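You operate a simulated robot arm through the tools that you are given. There is no shell and no other tool.

You run a simulated robot arm. Do the job below in one go: nothing can be reset, and whatever is moved stays where it is left.

## Task
Test how firm the orange sweet is and stand its cup in the well that fits the reading.
Fine: zero the tester before the test; under 250 g is SOFT, over 350 g is FIRM, between is GOOD; arm aside after.

The check looks at the end state, three seconds after you hand in, the way a careful person would. Anything else that was tipped, shoved, dropped, spilled or broken makes it a failure.

## Robot
A 6-joint arm with a two-finger gripper, fixed in place. Base frame: the origin is at the foot of the arm, x ahead of it, y to its left, z up; the work surface is at about z = 0.86. Lengths are in m, angles in degrees, forces in N, time in s.
It reaches about 1.298 m from its shoulder. Its first joint turns from -149.0 to 149.0 degrees. Payload 1.57 kg.
Tool frame: the origin (TCP) lies between the finger pads and is the grasp point; the fingertips stand 0.021 m ahead of it; z points along the fingers, y is the line along which they close. The gripper opens to 0.07 m. The gripper's body begins 0.05 m behind the TCP.
Orientation is told as [roll, pitch, yaw] about the base's x, y, z axes, in that order, counted from this pose: with the fingers straight down and closing along the base's y, the tool's x points along the base's -x, its y along +y and its z along -z.

## Interface
- The arm moves only by the tool arm_command. Its argument "motion" is a list of rows, each a list of 7 numbers: the shift along the tool's x, y, z in m, then the turn, a rotation vector about the tool's x, y, z in degrees, then the finger opening in m, from 0 to 0.07. In form: [[dx, dy, dz, wx, wy, wz, jaw], ...]. A call has 1 to 20 rows; each row is the pose to reach, as a shift and turn from the pose commanded when the call began, along the tool's axes at that moment. Each row takes 0.2 s and may step no farther than 0.05 m and 8.6 degrees from the row before; otherwise, or with a gripper value out of range, the whole call is refused. Where a pose cannot be reached the arm comes as near as it can. A force on the tool above 60 N (or 10 N above the force at the start of the call, whichever is more), or a blocked arm, ends the call early, and 0.2 s more pass. The fingers move at their own pace and stop on an object; they squeeze with about 25 N. The grip force told is the motor's: it shows also when the fingers shut on nothing. Time passes only in rows, and 0.2 s behind the last, so rows that repeat a pose let the fingers close. It gives the time, the measured TCP pose, the force on the tool (base axes), the opening and the grip force at its end, in the units of the frame above (readings bear some noise), with the torque about the TCP (base axes, N m) and any sound that the robot's microphone picked up, and new pictures: "show" is both (left out), scene, wrist or none.
- Cameras (640 x 400 px; columns grow to the right, rows downward): "scene" is fixed at [0.3989, 0.6511, 1.467]; the picture's right is [-0.97, 0.24, 0.00], its down [0.05, 0.20, -0.98] and it looks along [-0.24, -0.95, -0.20] (base axes); focal length 357 px, centre (320, 200). "wrist" rides on the gripper at [0.079, 0.004, -0.081] in the tool frame; the picture's right is [-0.05, 1.00, 0.00], its down [-0.67, -0.04, -0.74] and it looks along [-0.74, -0.04, 0.67] (tool axes); focal length 256 px, centre (320, 200). There is no depth. A picture from a camera that has moved, and an enlarged one, comes with that camera's place and axes in the base frame and with its lens.
- lift_body(by): slides the trunk up (or, below 0, down) by that many m; the arm rides with it, the base frame stays. It gives what a move gives, with no picture.
- enlarge(camera, box): a new picture of the part [left, top, right, bottom] of that camera's present view, enlarged. No time passes.
- close_job(): hands the job in; it is judged then, once.

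Places have to be worked out from the pictures, the camera data and where the tool is seen. Open the gripper and draw the arm clear of the work before you hand the job in, unless the task says otherwise.

The tools are called as a command line: name --pt "numbers of a row" for each row, then --argument value for the rest, lists and objects as JSON in quotes. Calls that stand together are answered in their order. arm_command: Moves the arm, as the interface text tells. Its arguments: {"type":"object","properties":{"motion":{"type":"array","items":{"type":"array","items":{"type":"number"}}},"show":{"type":"string","enum":["both","scene","wrist","none"]}},"required":["motion"]} The other tools are called the same way: lift_body (by) slides the trunk up or down; enlarge (camera, box) takes an enlarged picture of a part of a camera's view; close_job () hands the job in.

At the start:

```text
time_s: 0.0
ee_pos: [0.0682, -0.6126, 1.2318]
tool_rot: [0.0, 0.1, 0.0]
ft_force: [-0.2, 0.4, 0.0]
moment: [0.02, 0.01, -0.03]
width: 0.0695
gripper_force: 0.1
trunk travel left (down, up): [-0.912, 0.058]
```

scene: 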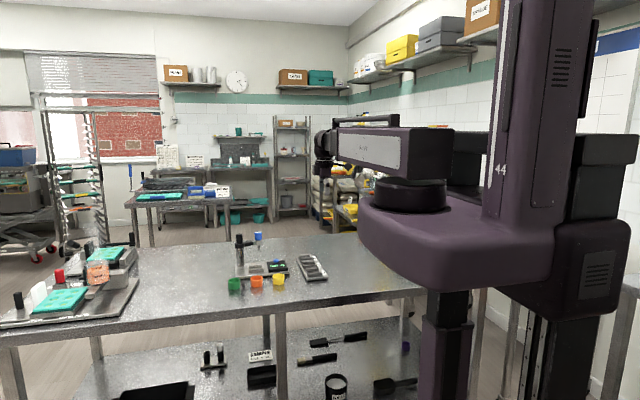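
wrist: 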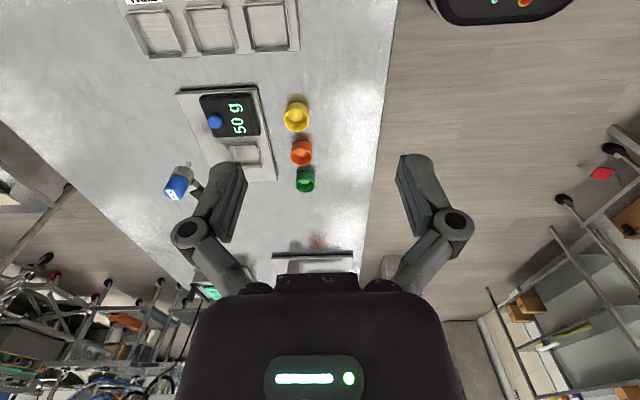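

The pictures show a bench with a tester (reading "50 g"), three cups (yellow, orange, green) and a tray with wells. I'll enlarge both views to see the details before moving.

enlarge --camera "scene" --box '[200, 220, 360, 320]'

enlarge --camera "wrist" --box '[100, 0, 420, 200]'

```text
4.00 times, centred on (280, 270) of scene
camera zoom: at [0.3989, 0.6511, 1.467], right [-0.97, 0.24, 0.0], down [0.05, 0.2, -0.98], along [-0.24, -0.95, -0.2], focal length 1429 px, centre (480, -80)
```

zoom: 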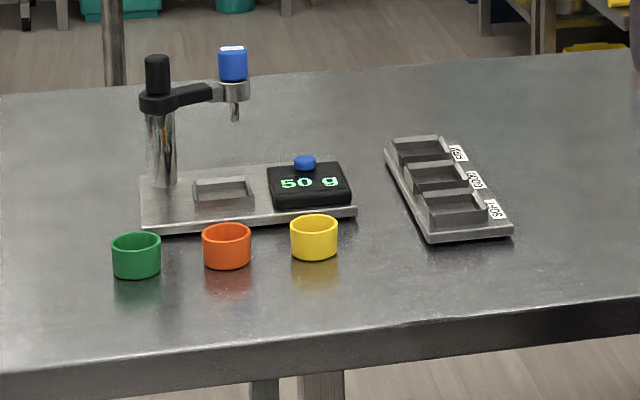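

```text
2.00 times, centred on (260, 100) of wrist
camera zoom: at [-0.0112, -0.6072, 1.3118], right [0.05, 1.0, 0.0], down [0.67, -0.04, 0.74], along [0.74, -0.04, -0.67], focal length 512 px, centre (440, 400)
```

zoom: 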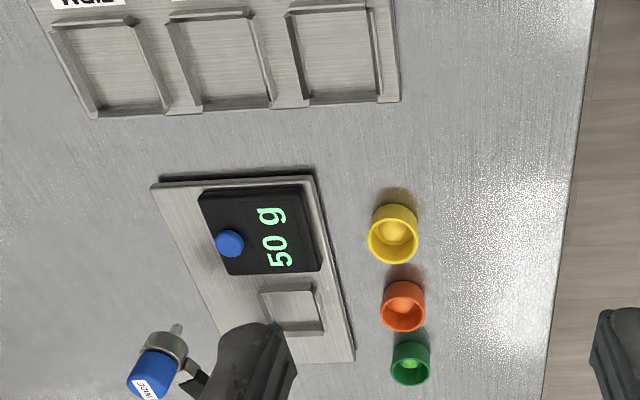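

The orange cup is at about (0.32, -0.67), and the tester's probe tip at about (0.29, -0.88, 0.93), off to the side of the square pan at about (0.31, -0.78). I need a closer look, so I'll move high and to the right to aim the wrist camera at the tester.

arm_command --pt "0.002 -0.037 0.02 0 0 0 0.07" --pt "0.004 -0.075 0.04 0 0 0 0.07" --pt "0.006 -0.112 0.06 0 0 0 0.07" --pt "0.008 -0.15 0.08 0 0 0 0.07" --pt "0.008 -0.187 0.1 0 0 0 0.07" --show "both"

```text
time_s: 1.2
ee_pos: [0.0605, -0.7977, 1.2308]
tool_rot: [0.1, 0.0, 0.0]
ft_force: [-0.1, -1.0, 0.3]
moment: [0.02, -0.01, -0.02]
width: 0.0701
gripper_force: 0.1
out of reach, approached as far as the arm can: row 1, 2, 3, 4, 5
trunk travel left (down, up): [-0.912, 0.058]
camera wrist: at [-0.02, -0.7926, 1.3111], right [0.05, 1.0, 0.0], down [0.67, -0.04, 0.74], along [0.74, -0.04, -0.67], focal length 256 px, centre (320, 200)
```

scene: 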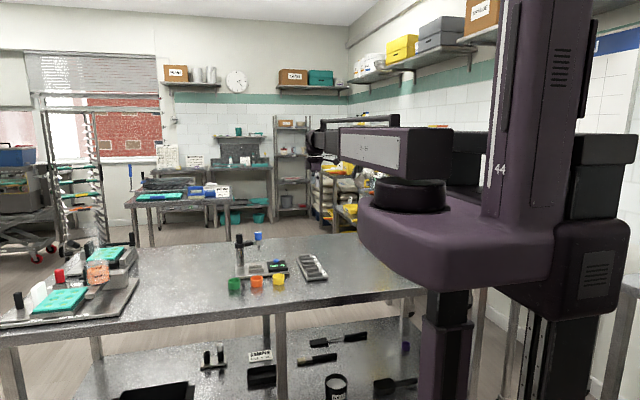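
wrist: 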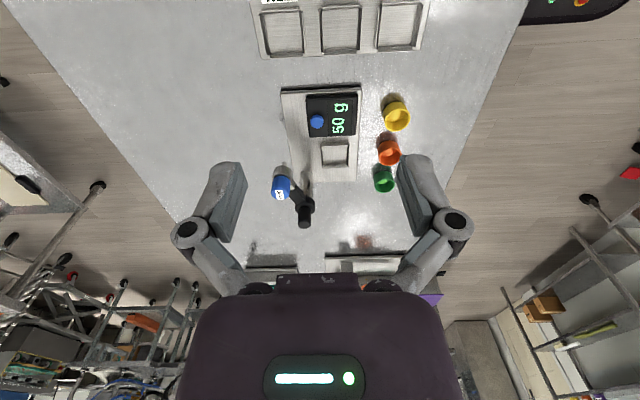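

The arm can't shift in z by itself ("out of reach", z unchanged), so vertical travel must come from the trunk. I'll lower the trunk a bit for a closer look and enlarge the views.

lift_body --by -0.12

enlarge --camera "wrist" --box '[220, 0, 460, 240]'

```text
time_s: 2.7
ee_pos: [0.0597, -0.7953, 1.1117]
tool_rot: [0.1, -0.1, -0.1]
ft_force: [-0.5, -0.5, 0.8]
moment: [0.02, -0.02, 0.0]
width: 0.07
gripper_force: 0.1
trunk travel left (down, up): [-0.792, 0.178]
```

```text
1.67 times, centred on (340, 120) of wrist
camera zoom: at [-0.0202, -0.7909, 1.1918], right [0.05, 1.0, 0.0], down [0.67, -0.04, 0.74], along [0.74, -0.04, -0.67], focal length 427 px, centre (287, 333)
```

zoom: 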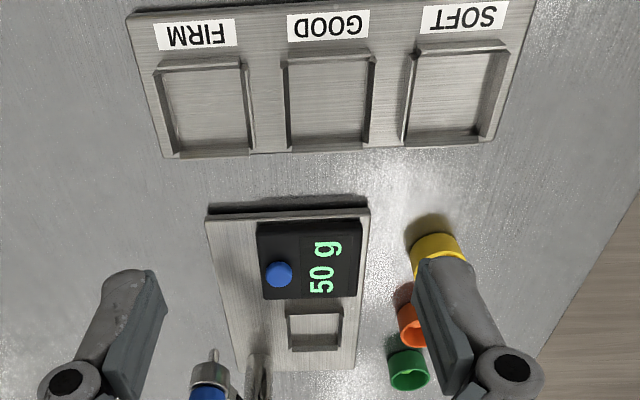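

Labels are readable: FIRM (toward -y), GOOD (middle), SOFT (toward +y). The tester's swing arm pivots on a column at about (0.374, -0.847); the probe is parked at about 73° from the pan. I'll look closer at the plunger and knob from both cameras.

enlarge --camera "scene" --box '[225, 225, 295, 275]'

arm_command --pt "0 -0.03 0 0 0 0 0.07" --pt "0 -0.07 0 0 0 0 0.07" --show "wrist"

```text
8.00 times, centred on (260, 250) of scene
camera zoom: at [0.3989, 0.6511, 1.467], right [-0.97, 0.24, 0.0], down [0.05, 0.2, -0.98], along [-0.24, -0.95, -0.2], focal length 2859 px, centre (800, -200)
```

zoom: 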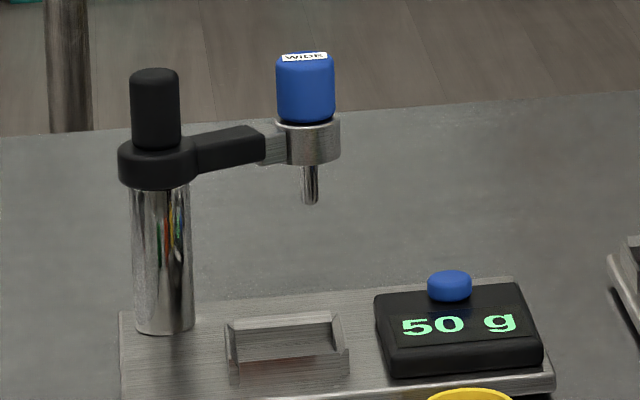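

```text
time_s: 3.3
ee_pos: [0.0624, -0.8664, 1.1096]
tool_rot: [0.0, 0.0, 0.1]
ft_force: [0.5, -0.4, -0.5]
moment: [0.0, -0.01, 0.01]
width: 0.07
gripper_force: 0.1
trunk travel left (down, up): [-0.792, 0.178]
camera wrist: at [-0.0187, -0.8622, 1.1913], right [0.05, 1.0, 0.0], down [0.67, -0.04, 0.74], along [0.74, -0.04, -0.67], focal length 256 px, centre (320, 200)
```

wrist: 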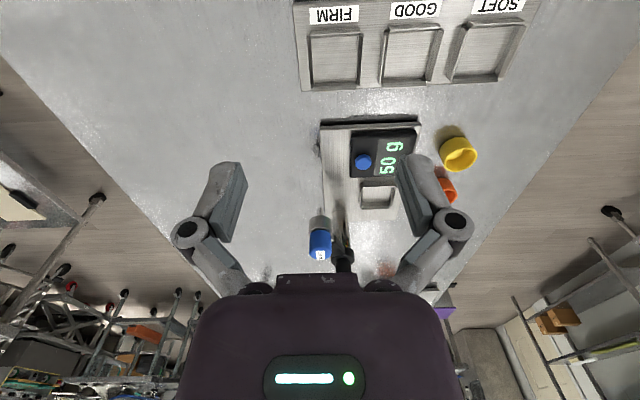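

The plunger's cap carries a small label ("WIDE"?). I'll enlarge that, and the other items near the bench, to make sure I'm not missing information.

enlarge --camera "scene" --box '[250, 226, 274, 241]'

enlarge --camera "wrist" --box '[290, 190, 370, 280]'

enlarge --camera "scene" --box '[0, 220, 160, 340]'

enlarge --camera "scene" --box '[180, 320, 380, 400]'

```text
16.00 times, centred on (262, 234) of scene
camera zoom: at [0.3989, 0.6511, 1.467], right [-0.97, 0.24, 0.0], down [0.05, 0.2, -0.98], along [-0.24, -0.95, -0.2], focal length 5718 px, centre (1248, -336)
```

zoom: 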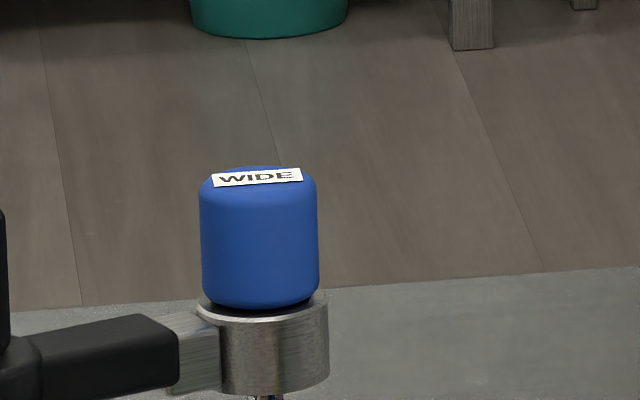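

```text
4.44 times, centred on (330, 235) of wrist
camera zoom: at [-0.0187, -0.8622, 1.1913], right [0.05, 1.0, 0.0], down [0.67, -0.04, 0.74], along [0.74, -0.04, -0.67], focal length 1138 px, centre (276, 44)
```

zoom: 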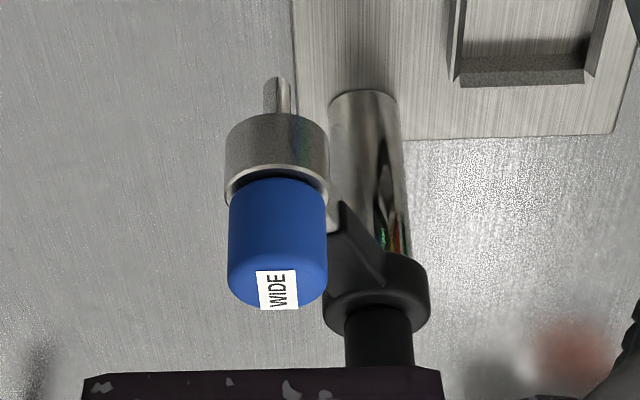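

```text
3.33 times, centred on (80, 280) of scene
camera zoom: at [0.3989, 0.6511, 1.467], right [-0.97, 0.24, 0.0], down [0.05, 0.2, -0.98], along [-0.24, -0.95, -0.2], focal length 1191 px, centre (1120, -67)
```

zoom: 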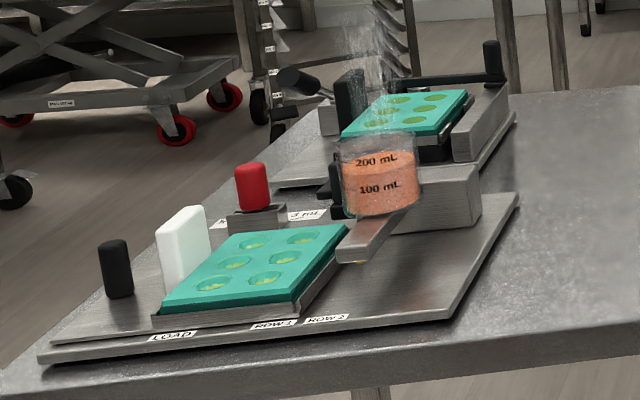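

```text
3.20 times, centred on (280, 360) of scene
camera zoom: at [0.3989, 0.6511, 1.467], right [-0.97, 0.24, 0.0], down [0.05, 0.2, -0.98], along [-0.24, -0.95, -0.2], focal length 1144 px, centre (448, -312)
```

zoom: 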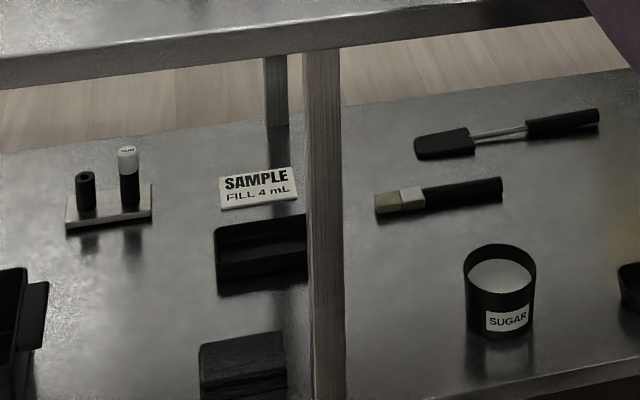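

The depositing rig on the left isn't part of this job. I'll check the small stand on the lower shelf, since one of its parts bears a label.

enlarge --camera "scene" --box '[196, 340, 232, 376]'

enlarge --camera "scene" --box '[0, 260, 80, 320]'

enlarge --camera "scene" --box '[290, 240, 340, 290]'

enlarge --camera "scene" --box '[110, 120, 270, 220]'

```text
11.11 times, centred on (214, 358) of scene
camera zoom: at [0.3989, 0.6511, 1.467], right [-0.97, 0.24, 0.0], down [0.05, 0.2, -0.98], along [-0.24, -0.95, -0.2], focal length 3970 px, centre (1498, -1556)
```

zoom: 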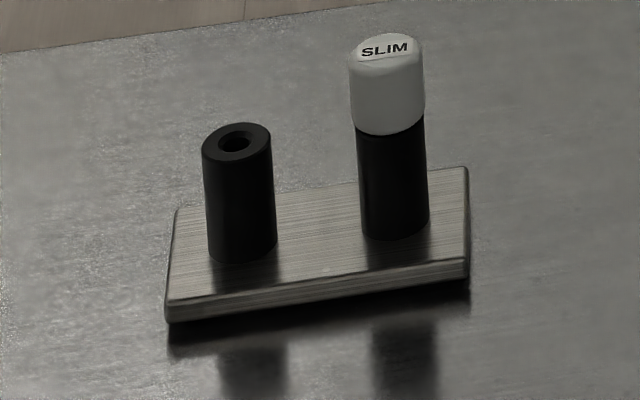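

```text
6.67 times, centred on (40, 290) of scene
camera zoom: at [0.3989, 0.6511, 1.467], right [-0.97, 0.24, 0.0], down [0.05, 0.2, -0.98], along [-0.24, -0.95, -0.2], focal length 2382 px, centre (2187, -400)
```

zoom: 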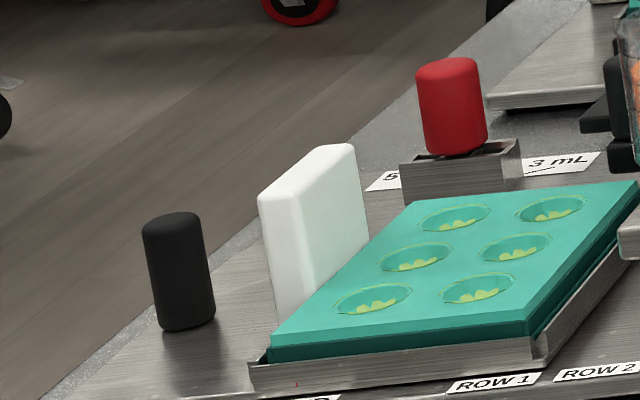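

```text
8.00 times, centred on (315, 265) of scene
camera zoom: at [0.3989, 0.6511, 1.467], right [-0.97, 0.24, 0.0], down [0.05, 0.2, -0.98], along [-0.24, -0.95, -0.2], focal length 2859 px, centre (360, -320)
```

zoom: 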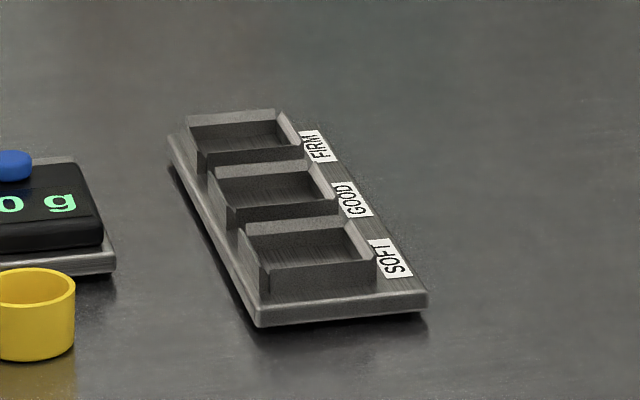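

```text
4.00 times, centred on (190, 170) of scene
camera zoom: at [0.3989, 0.6511, 1.467], right [-0.97, 0.24, 0.0], down [0.05, 0.2, -0.98], along [-0.24, -0.95, -0.2], focal length 1429 px, centre (840, 320)
```

zoom: 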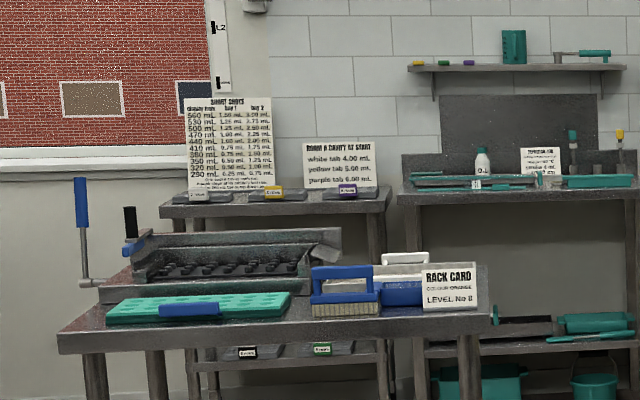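

There is a second plunger labelled SLIM, and several wall cards. I'll read the cards in case one states which tip to use.

enlarge --camera "scene" --box '[235, 150, 255, 166]'

enlarge --camera "scene" --box '[150, 140, 212, 172]'

enlarge --camera "scene" --box '[205, 178, 245, 208]'

enlarge --camera "scene" --box '[150, 50, 350, 130]'

enlarge --camera "scene" --box '[340, 0, 640, 140]'

enlarge --camera "scene" --box '[0, 130, 120, 230]'

```text
16.00 times, centred on (245, 158) of scene
camera zoom: at [0.3989, 0.6511, 1.467], right [-0.97, 0.24, 0.0], down [0.05, 0.2, -0.98], along [-0.24, -0.95, -0.2], focal length 5718 px, centre (1520, 872)
```

zoom: 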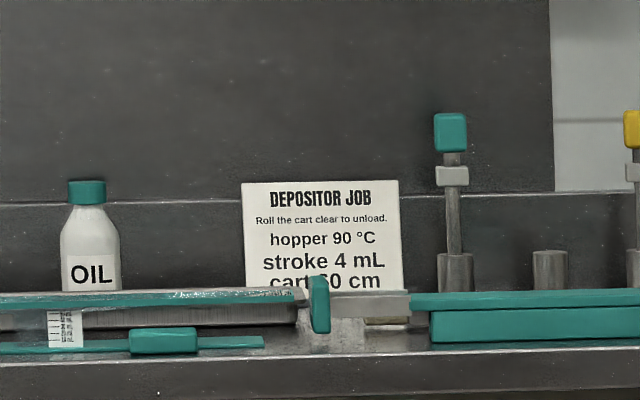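

```text
10.32 times, centred on (181, 156) of scene
camera zoom: at [0.3989, 0.6511, 1.467], right [-0.97, 0.24, 0.0], down [0.05, 0.2, -0.98], along [-0.24, -0.95, -0.2], focal length 3689 px, centre (1755, 654)
```

zoom: 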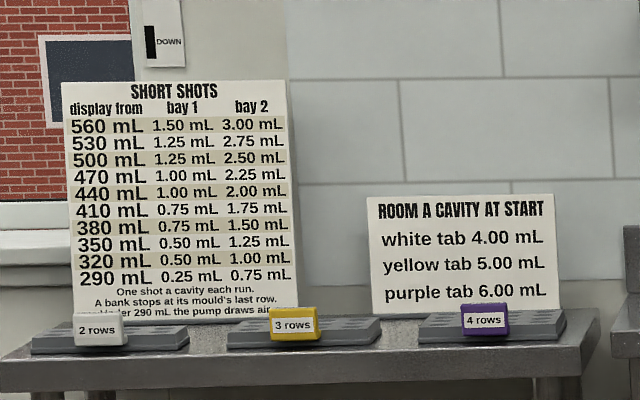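

```text
13.33 times, centred on (225, 193) of scene
camera zoom: at [0.3989, 0.6511, 1.467], right [-0.97, 0.24, 0.0], down [0.05, 0.2, -0.98], along [-0.24, -0.95, -0.2], focal length 4765 px, centre (1587, 293)
```

zoom: 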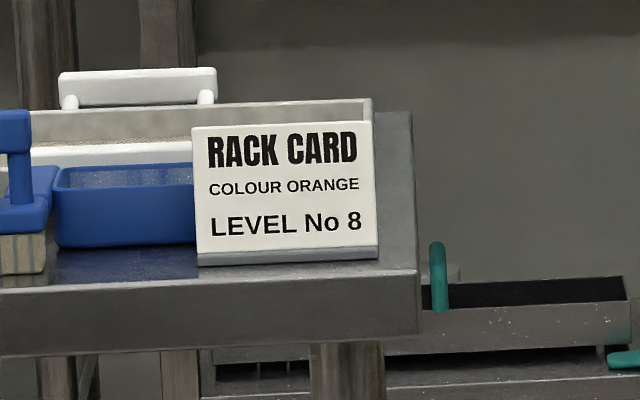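

```text
3.20 times, centred on (250, 90) of scene
camera zoom: at [0.3989, 0.6511, 1.467], right [-0.97, 0.24, 0.0], down [0.05, 0.2, -0.98], along [-0.24, -0.95, -0.2], focal length 1144 px, centre (544, 552)
```

zoom: 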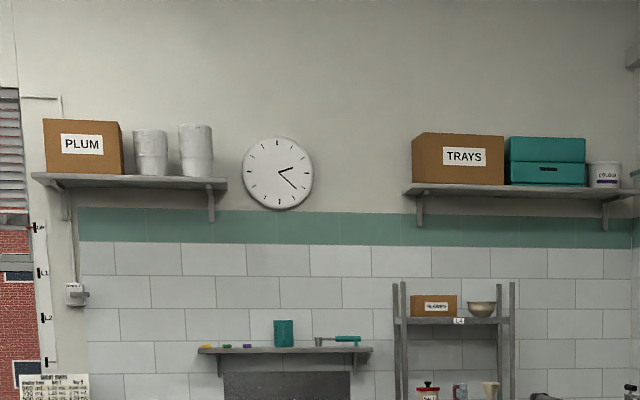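

```text
2.13 times, centred on (490, 70) of scene
camera zoom: at [0.3989, 0.6511, 1.467], right [-0.97, 0.24, 0.0], down [0.05, 0.2, -0.98], along [-0.24, -0.95, -0.2], focal length 762 px, centre (-43, 477)
```

zoom: 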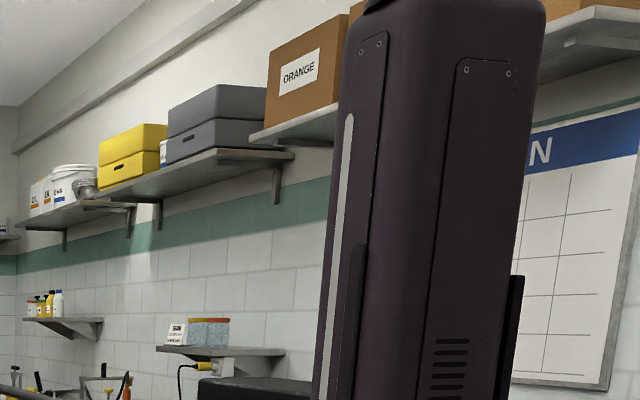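

```text
4.00 times, centred on (60, 180) of scene
camera zoom: at [0.3989, 0.6511, 1.467], right [-0.97, 0.24, 0.0], down [0.05, 0.2, -0.98], along [-0.24, -0.95, -0.2], focal length 1429 px, centre (1360, 280)
```

zoom: 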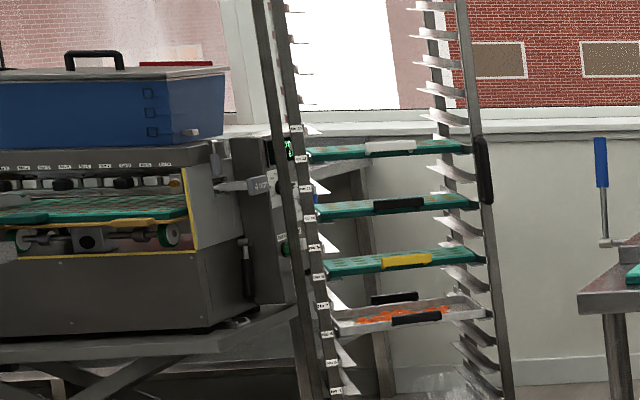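

I'll read the one remaining card on the right-hand shelf and check the view around the tester for any other notes.

enlarge --camera "scene" --box '[408, 112, 448, 142]'

enlarge --camera "scene" --box '[330, 120, 380, 240]'

enlarge --camera "wrist" --box '[290, 100, 500, 230]'

```text
13.33 times, centred on (428, 127) of scene
camera zoom: at [0.3989, 0.6511, 1.467], right [-0.97, 0.24, 0.0], down [0.05, 0.2, -0.98], along [-0.24, -0.95, -0.2], focal length 4765 px, centre (-1120, 1173)
```

zoom: 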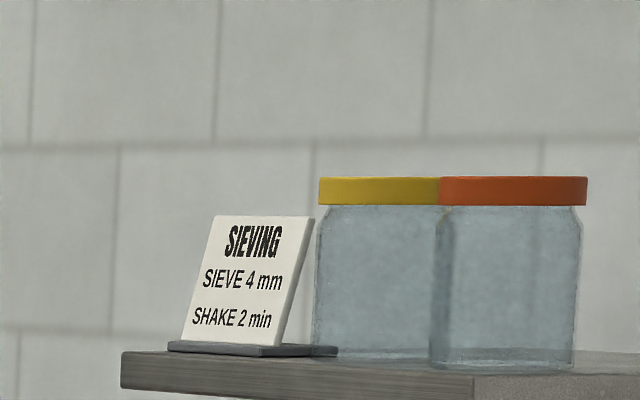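

```text
3.33 times, centred on (355, 180) of scene
camera zoom: at [0.3989, 0.6511, 1.467], right [-0.97, 0.24, 0.0], down [0.05, 0.2, -0.98], along [-0.24, -0.95, -0.2], focal length 1191 px, centre (203, 267)
```

zoom: 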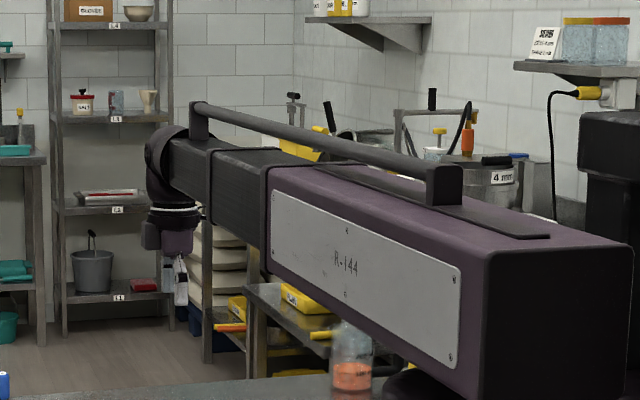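

```text
3.05 times, centred on (395, 165) of wrist
camera zoom: at [-0.0187, -0.8622, 1.1913], right [0.05, 1.0, 0.0], down [0.67, -0.04, 0.74], along [0.74, -0.04, -0.67], focal length 780 px, centre (91, 307)
```

zoom: 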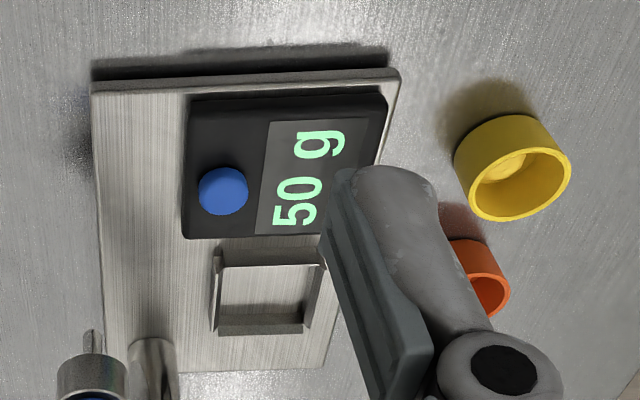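

No card mentions a tip for this test, so I'll use the tester as it stands. I'll measure the cup's size and the well rim in high zoom before grasping.

enlarge --camera "scene" --box '[240, 267, 272, 295]'

enlarge --camera "scene" --box '[244, 255, 276, 275]'

```text
14.29 times, centred on (256, 281) of scene
camera zoom: at [0.3989, 0.6511, 1.467], right [-0.97, 0.24, 0.0], down [0.05, 0.2, -0.98], along [-0.24, -0.95, -0.2], focal length 5105 px, centre (1234, -957)
```

zoom: 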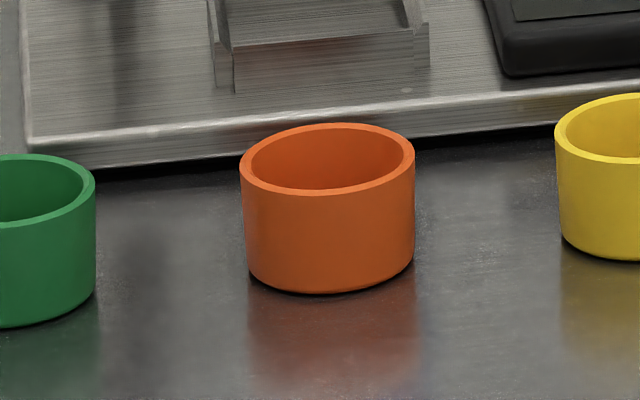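

```text
16.00 times, centred on (260, 265) of scene
camera zoom: at [0.3989, 0.6511, 1.467], right [-0.97, 0.24, 0.0], down [0.05, 0.2, -0.98], along [-0.24, -0.95, -0.2], focal length 5718 px, centre (1280, -840)
```

zoom: 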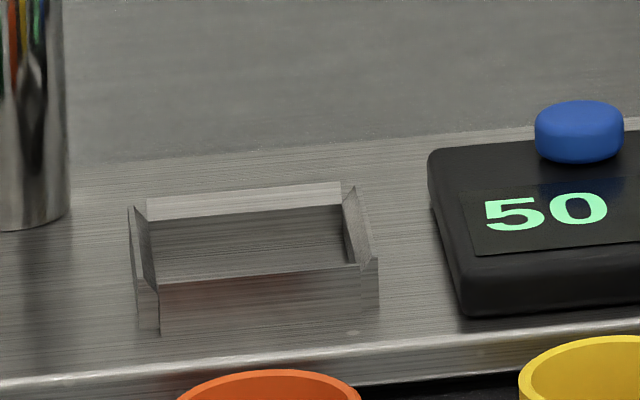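

The cup measures about 48 mm across and 29 mm tall; the well walls are about 12 mm high. I'll move over the orange cup at this height and check alignment with the wrist camera.

arm_command --pt "-0.037 0.028 0 0 0 0 0.07" --pt "-0.074 0.057 0 0 0 0 0.07" --pt "-0.111 0.085 0 0 0 0 0.07" --pt "-0.148 0.114 0 0 0 0 0.07" --pt "-0.185 0.142 0 0 0 0 0.07" --pt "-0.222 0.171 0 0 0 0 0.07" --pt "-0.258 0.199 0 0 0 0 0.07" --pt "-0.258 0.199 0 0 0 0 0.07" --show "both"

```text
time_s: 5.1
ee_pos: [0.3177, -0.666, 1.1109]
tool_rot: [-0.1, 0.0, -0.1]
ft_force: [0.8, -0.2, 0.1]
moment: [0.0, -0.02, -0.01]
width: 0.0701
gripper_force: 0.0
trunk travel left (down, up): [-0.792, 0.178]
camera wrist: at [0.2381, -0.661, 1.1918], right [0.05, 1.0, 0.0], down [0.67, -0.04, 0.74], along [0.74, -0.04, -0.67], focal length 256 px, centre (320, 200)
```

scene: 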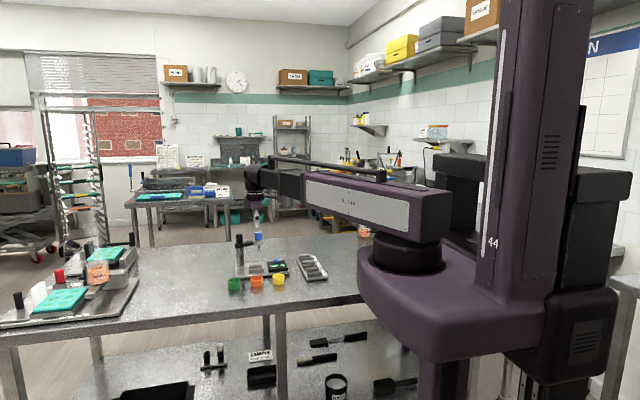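
wrist: 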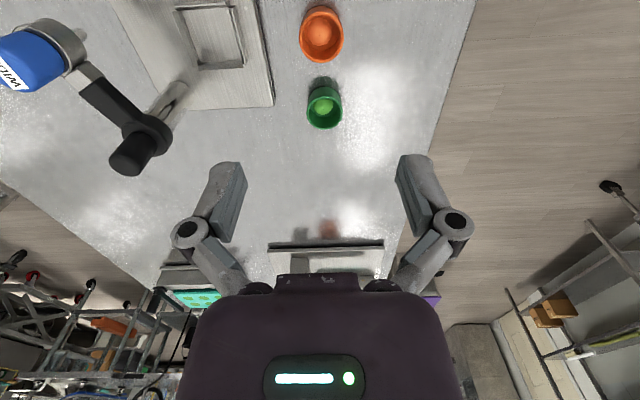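

The cup's rim centre works out at about (0.319, -0.664), nearly under the TCP. I'll enlarge to refine before descending.

enlarge --camera "wrist" --box '[160, 0, 360, 140]'

```text
2.86 times, centred on (260, 70) of wrist
camera zoom: at [0.2381, -0.661, 1.1918], right [0.05, 1.0, 0.0], down [0.67, -0.04, 0.74], along [0.74, -0.04, -0.67], focal length 731 px, centre (491, 571)
```

zoom: 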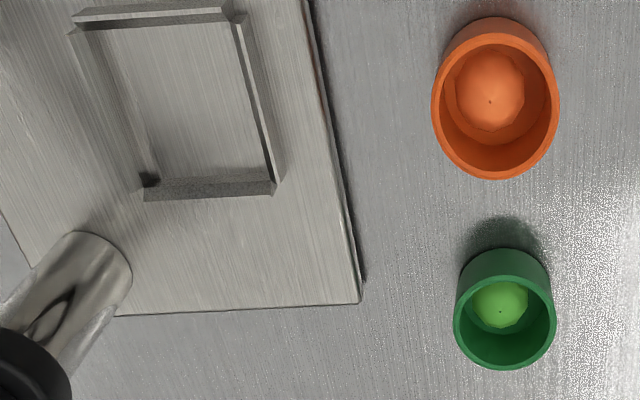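

The cup centre refines to about (0.321, -0.664). I'll lower the trunk 0.11 m to hover above it, then check again.

lift_body --by -0.11

arm_command --pt "-0.003 0.002 0 0 0 0 0.07" --pt "-0.003 0.002 0 0 0 0 0.07" --show "both"

```text
time_s: 6.5
ee_pos: [0.3183, -0.6659, 1.0011]
tool_rot: [0.0, 0.1, 0.0]
ft_force: [-0.5, 0.1, 0.0]
moment: [-0.02, 0.03, 0.01]
width: 0.07
gripper_force: 0.0
trunk travel left (down, up): [-0.682, 0.288]
```

```text
time_s: 7.1
ee_pos: [0.3203, -0.6644, 1.0008]
tool_rot: [0.1, 0.0, 0.0]
ft_force: [0.1, 0.3, -0.3]
moment: [0.0, 0.01, 0.0]
width: 0.0699
gripper_force: 0.0
trunk travel left (down, up): [-0.682, 0.288]
camera wrist: at [0.2415, -0.6594, 1.0818], right [0.05, 1.0, 0.0], down [0.67, -0.04, 0.74], along [0.74, -0.04, -0.67], focal length 256 px, centre (320, 200)
```

scene: 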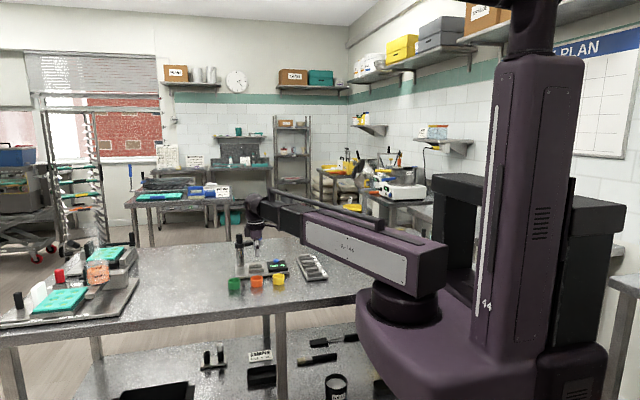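
wrist: 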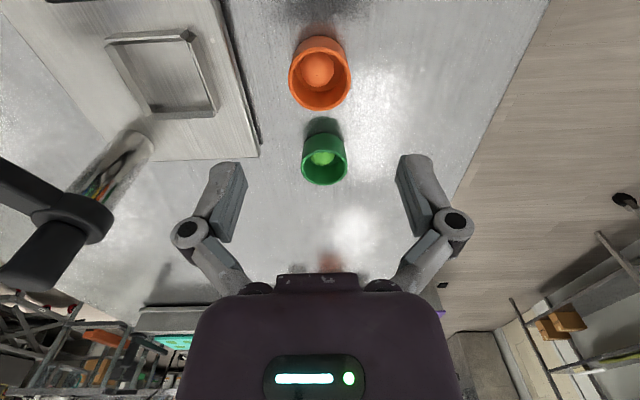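

The cup is centred under the gripper: (0.320, -0.6635) against TCP (0.320, -0.664). I'll lower in two stages to a grasp height of TCP z ≈ 0.896, looking midway.

lift_body --by -0.065

enlarge --camera "wrist" --box '[160, 40, 480, 240]'

enlarge --camera "scene" --box '[220, 220, 300, 295]'

```text
time_s: 8.2
ee_pos: [0.3217, -0.6645, 0.9365]
tool_rot: [0.0, 0.0, 0.0]
ft_force: [0.0, -0.3, 0.0]
moment: [0.01, -0.03, 0.01]
width: 0.07
gripper_force: 0.0
trunk travel left (down, up): [-0.617, 0.353]
```

```text
2.00 times, centred on (320, 140) of wrist
camera zoom: at [0.2414, -0.6594, 1.0169], right [0.05, 1.0, 0.0], down [0.67, -0.04, 0.74], along [0.74, -0.04, -0.67], focal length 512 px, centre (320, 320)
```

zoom: 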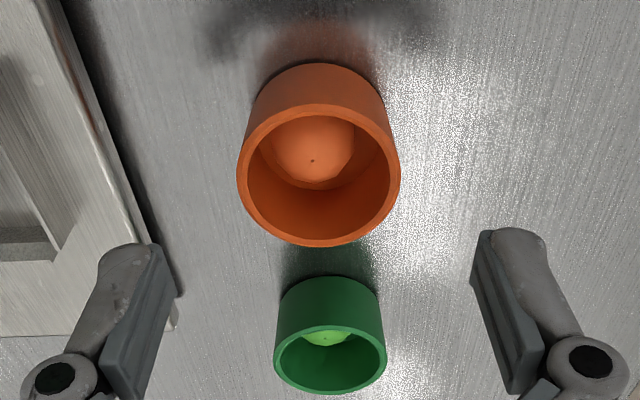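

```text
5.33 times, centred on (260, 258) of scene
camera zoom: at [0.3989, 0.6511, 1.467], right [-0.97, 0.24, 0.0], down [0.05, 0.2, -0.98], along [-0.24, -0.95, -0.2], focal length 1906 px, centre (640, -107)
```

zoom: 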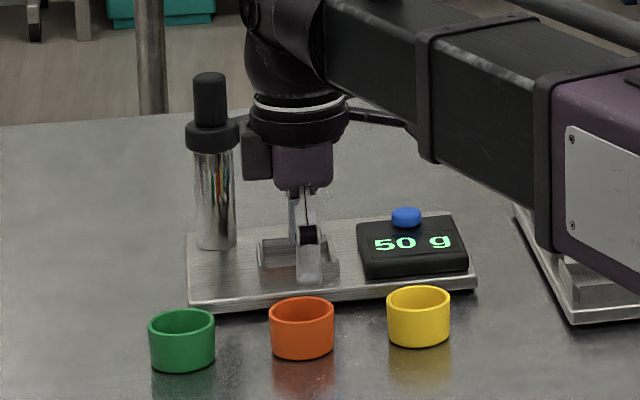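

Alignment holds and nothing is near the fingers. Lowering the last 0.041 m to grasp height.

lift_body --by -0.041

enlarge --camera "scene" --box '[236, 255, 284, 291]'

enlarge --camera "wrist" --box '[160, 60, 480, 260]'

```text
time_s: 9.0
ee_pos: [0.3218, -0.6643, 0.8945]
tool_rot: [0.0, 0.0, 0.0]
ft_force: [-0.2, -1.2, -0.2]
moment: [0.0, 0.01, 0.03]
width: 0.0697
gripper_force: 0.1
trunk travel left (down, up): [-0.576, 0.394]
```

```text
11.11 times, centred on (260, 273) of scene
camera zoom: at [0.3989, 0.6511, 1.467], right [-0.97, 0.24, 0.0], down [0.05, 0.2, -0.98], along [-0.24, -0.95, -0.2], focal length 3970 px, centre (987, -611)
```

zoom: 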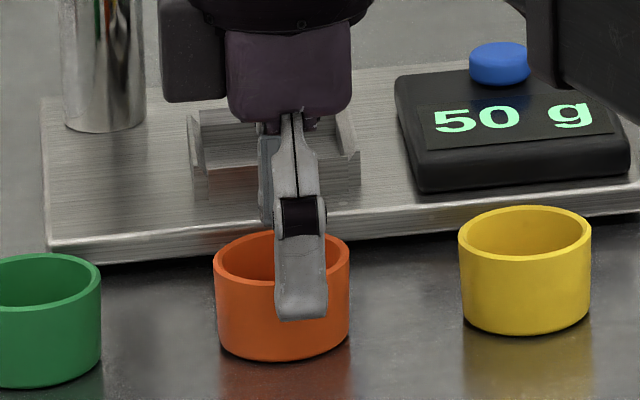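

```text
2.00 times, centred on (320, 160) of wrist
camera zoom: at [0.2414, -0.6594, 0.9758], right [0.05, 1.0, 0.0], down [0.67, -0.04, 0.74], along [0.74, -0.04, -0.67], focal length 512 px, centre (320, 280)
```

zoom: 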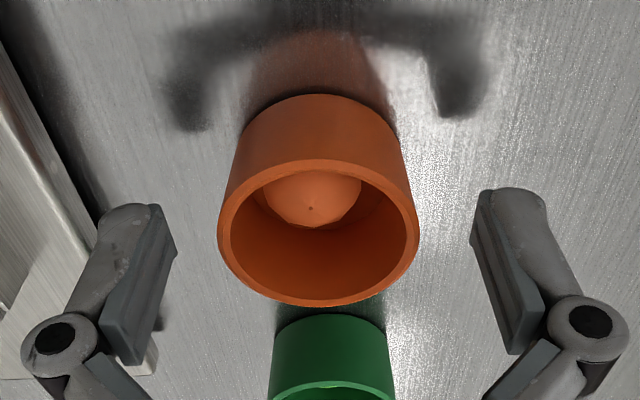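

The fingers straddle the cup with their tips about 13 mm above the table; the cup sits perhaps 2 mm farther in +x. I'll nudge 2 mm and close on it.

arm_command --pt "-0.002 0 0 0 0 0 0.07" --pt "-0.002 0 0 0 0 0 0.055" --pt "-0.002 0 0 0 0 0 0.04" --pt "-0.002 0 0 0 0 0 0.03" --pt "-0.002 0 0 0 0 0 0.03" --pt "-0.002 0 0 0 0 0 0.03" --show "wrist"

enlarge --camera "scene" --box '[236, 255, 284, 291]'

```text
time_s: 10.4
ee_pos: [0.3221, -0.665, 0.8955]
tool_rot: [0.0, 0.0, 0.0]
ft_force: [0.6, -1.0, 4.9]
moment: [-0.05, 0.0, -0.01]
width: 0.0448
gripper_force: 25.0
trunk travel left (down, up): [-0.576, 0.394]
camera wrist: at [0.2432, -0.6597, 0.976], right [0.05, 1.0, 0.0], down [0.67, -0.04, 0.75], along [0.74, -0.04, -0.67], focal length 256 px, centre (320, 200)
```

wrist: 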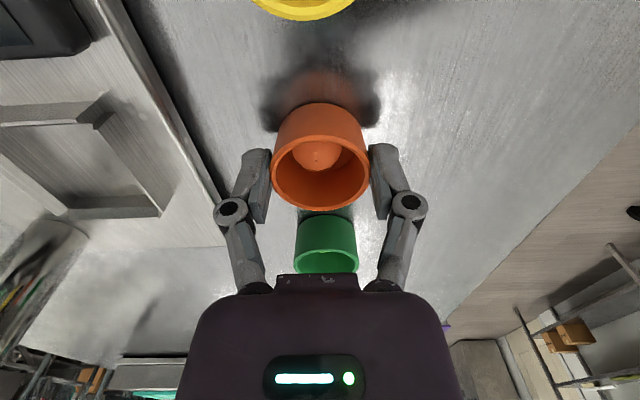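

```text
11.11 times, centred on (260, 273) of scene
camera zoom: at [0.3989, 0.6511, 1.467], right [-0.97, 0.24, 0.0], down [0.05, 0.2, -0.98], along [-0.24, -0.95, -0.2], focal length 3970 px, centre (987, -611)
```

zoom: 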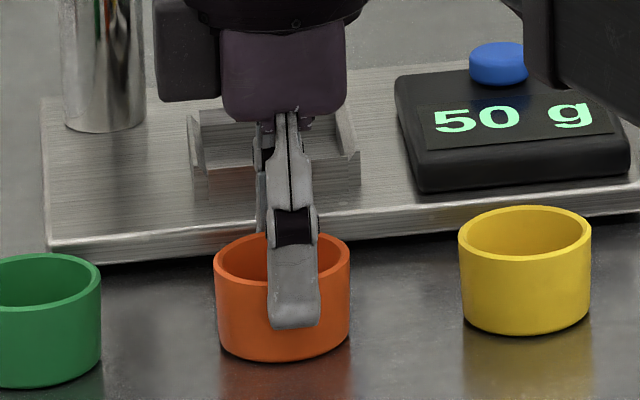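

The cup is held (opening 0.0448 m, 25 N). I'll lift 0.05 m straight up and check it's secure.

lift_body --by 0.05

arm_command --pt "0 0 0 0 0 0 0.03" --show "both"

```text
time_s: 11.3
ee_pos: [0.3231, -0.6643, 0.9446]
tool_rot: [-0.1, -0.1, 0.0]
ft_force: [-1.1, -0.6, -0.8]
moment: [0.0, 0.0, 0.02]
width: 0.0448
gripper_force: 24.8
trunk travel left (down, up): [-0.626, 0.344]
```

```text
time_s: 11.7
ee_pos: [0.3225, -0.6649, 0.9442]
tool_rot: [0.0, 0.0, -0.1]
ft_force: [0.2, -0.7, -1.0]
moment: [-0.02, 0.01, 0.01]
width: 0.0447
gripper_force: 25.1
trunk travel left (down, up): [-0.626, 0.344]
camera wrist: at [0.2433, -0.6599, 1.0258], right [0.05, 1.0, 0.0], down [0.67, -0.04, 0.74], along [0.74, -0.04, -0.67], focal length 256 px, centre (320, 200)
```

scene: 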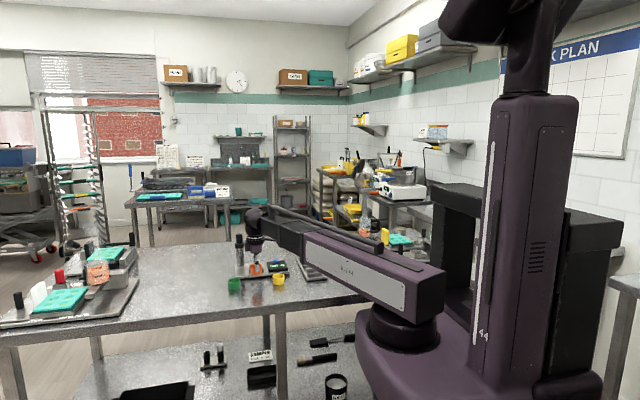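
wrist: 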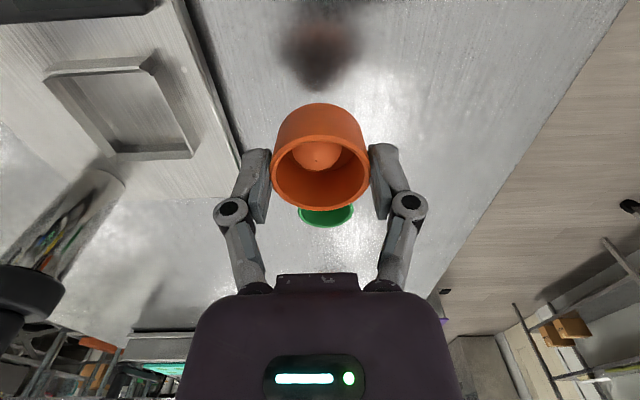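

The cup is lifted and level. I'll enlarge the tester's pan in the wrist view to fix its centre accurately.

enlarge --camera "wrist" --box '[20, 30, 260, 180]'

```text
2.67 times, centred on (140, 105) of wrist
camera zoom: at [0.2433, -0.6599, 1.0258], right [0.05, 1.0, 0.0], down [0.67, -0.04, 0.74], along [0.74, -0.04, -0.67], focal length 683 px, centre (800, 453)
```

zoom: 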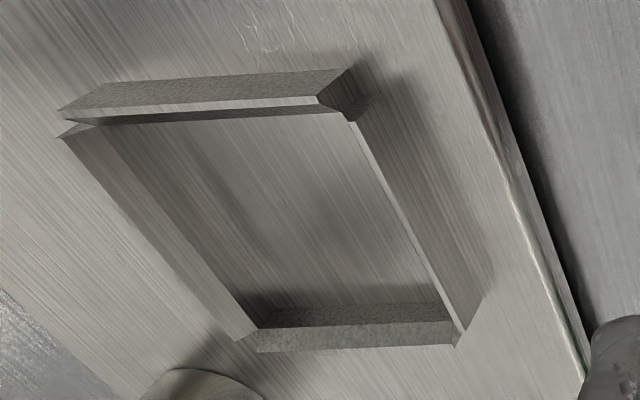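

From the wrist view the pan's opening spans about x 0.293–0.350, y -0.811 to -0.755, so its centre is near (0.319, -0.782). I'll carry the cup over it at this height and check from both cameras.

arm_command --pt "0.001 -0.03 0 0 0 0 0.03" --pt "0.002 -0.06 0 0 0 0 0.03" --pt "0.003 -0.09 0 0 0 0 0.03" --pt "0.004 -0.117 0 0 0 0 0.03" --pt "0.004 -0.117 0 0 0 0 0.03" --show "wrist"

enlarge --camera "scene" --box '[232, 235, 288, 277]'

enlarge --camera "wrist" --box '[160, 40, 480, 240]'

```text
time_s: 12.9
ee_pos: [0.3203, -0.7844, 0.9459]
tool_rot: [0.1, 0.0, 0.0]
ft_force: [0.8, 0.8, 0.1]
moment: [0.0, -0.01, -0.01]
width: 0.0451
gripper_force: 25.2
trunk travel left (down, up): [-0.626, 0.344]
camera wrist: at [0.2409, -0.7795, 1.0258], right [0.05, 1.0, 0.0], down [0.67, -0.04, 0.74], along [0.74, -0.04, -0.67], focal length 256 px, centre (320, 200)
```

wrist: 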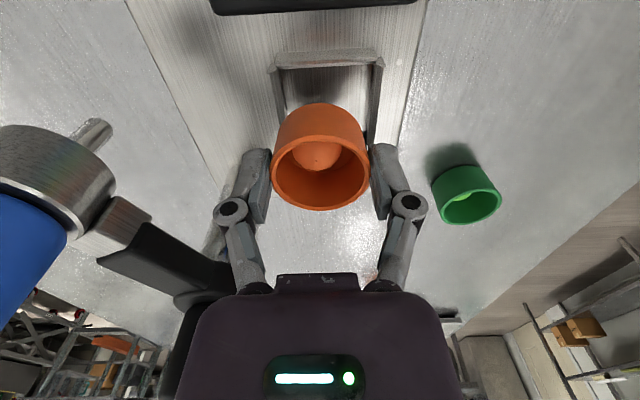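

```text
9.52 times, centred on (260, 256) of scene
camera zoom: at [0.3989, 0.6511, 1.467], right [-0.97, 0.24, 0.0], down [0.05, 0.2, -0.98], along [-0.24, -0.95, -0.2], focal length 3403 px, centre (891, -333)
```

zoom: 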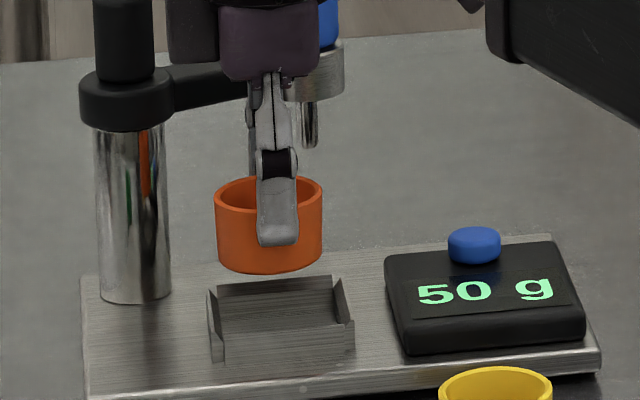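

```text
2.00 times, centred on (320, 140) of wrist
camera zoom: at [0.2409, -0.7795, 1.0258], right [0.05, 1.0, 0.0], down [0.67, -0.04, 0.74], along [0.74, -0.04, -0.67], focal length 512 px, centre (320, 320)
```

zoom: 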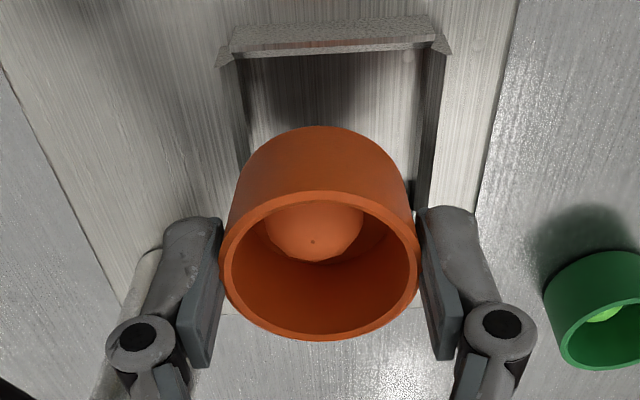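

The cup is over the pan but a few mm toward -y (well centre y ≈ -0.779). I'll magnify both views to settle the x offset before lowering.

enlarge --camera "scene" --box '[246, 250, 278, 278]'

enlarge --camera "wrist" --box '[250, 30, 400, 130]'

```text
14.29 times, centred on (262, 264) of scene
camera zoom: at [0.3989, 0.6511, 1.467], right [-0.97, 0.24, 0.0], down [0.05, 0.2, -0.98], along [-0.24, -0.95, -0.2], focal length 5105 px, centre (1149, -714)
```

zoom: 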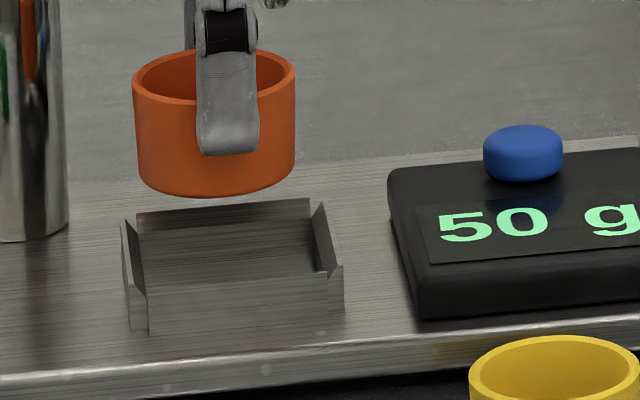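

```text
4.00 times, centred on (325, 80) of wrist
camera zoom: at [0.2409, -0.7795, 1.0258], right [0.05, 1.0, 0.0], down [0.67, -0.04, 0.74], along [0.74, -0.04, -0.67], focal length 1024 px, centre (300, 680)
```

zoom: 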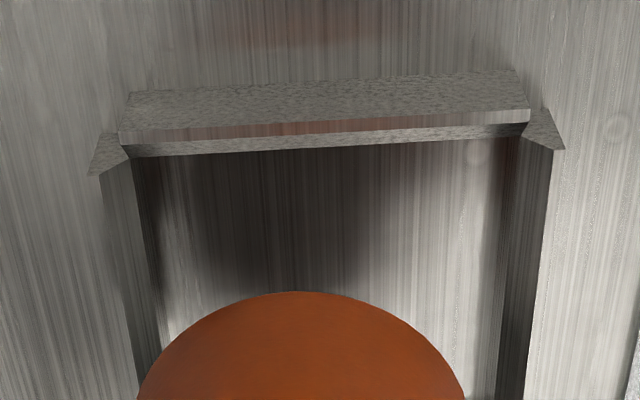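

Comparing both cameras, the cup sits about 3 mm too far in +x and 4.5 mm too far in -y relative to the pan's centre. I'll shift it to match and lower it partway.

arm_command --pt "0.003 0.0045 0 0 0 0 0.03" --pt "0.003 0.0045 0 0 0 0 0.03" --show "wrist"

lift_body --by -0.015

enlarge --camera "scene" --box '[246, 250, 278, 278]'

enlarge --camera "wrist" --box '[220, 40, 420, 180]'

```text
time_s: 13.5
ee_pos: [0.318, -0.7793, 0.9454]
tool_rot: [0.0, 0.0, 0.0]
ft_force: [0.1, 0.2, 0.4]
moment: [-0.05, -0.02, 0.03]
width: 0.0451
gripper_force: 24.7
trunk travel left (down, up): [-0.626, 0.344]
camera wrist: at [0.2374, -0.7743, 1.0258], right [0.05, 1.0, 0.0], down [0.67, -0.04, 0.74], along [0.74, -0.04, -0.67], focal length 256 px, centre (320, 200)
```

wrist: 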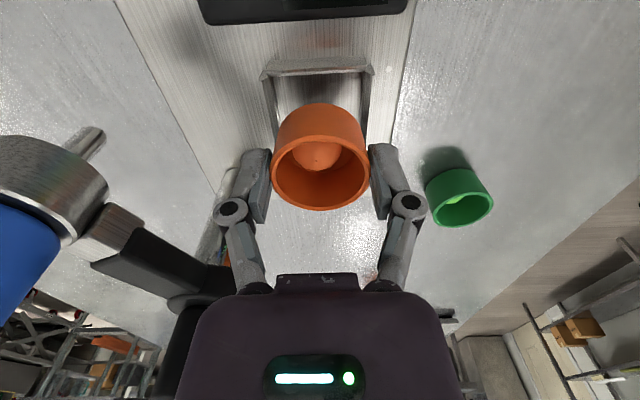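

```text
time_s: 14.2
ee_pos: [0.3177, -0.7803, 0.9296]
tool_rot: [-0.1, 0.0, 0.0]
ft_force: [-0.4, -0.1, -0.3]
moment: [0.0, -0.05, 0.02]
width: 0.0447
gripper_force: 25.0
trunk travel left (down, up): [-0.611, 0.359]
```

```text
14.29 times, centred on (262, 264) of scene
camera zoom: at [0.3989, 0.6511, 1.467], right [-0.97, 0.24, 0.0], down [0.05, 0.2, -0.98], along [-0.24, -0.95, -0.2], focal length 5105 px, centre (1149, -714)
```

zoom: 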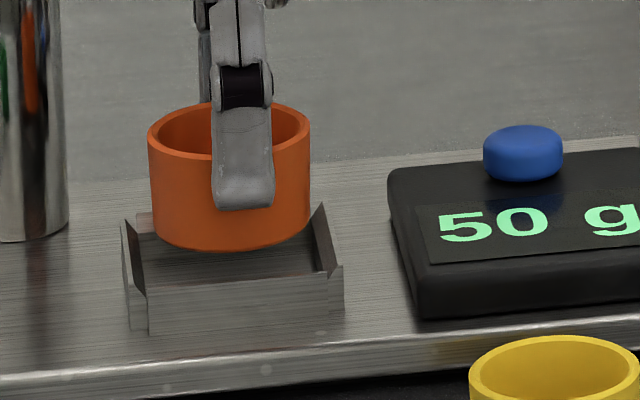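

```text
2.86 times, centred on (320, 110) of wrist
camera zoom: at [0.2374, -0.7743, 1.0108], right [0.05, 1.0, 0.0], down [0.67, -0.04, 0.74], along [0.74, -0.04, -0.67], focal length 731 px, centre (320, 457)
```

zoom: 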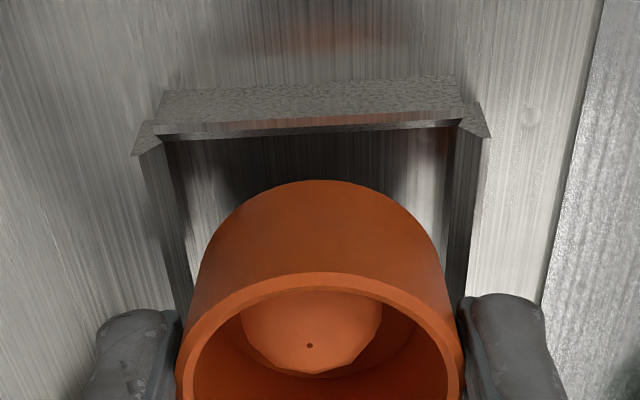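

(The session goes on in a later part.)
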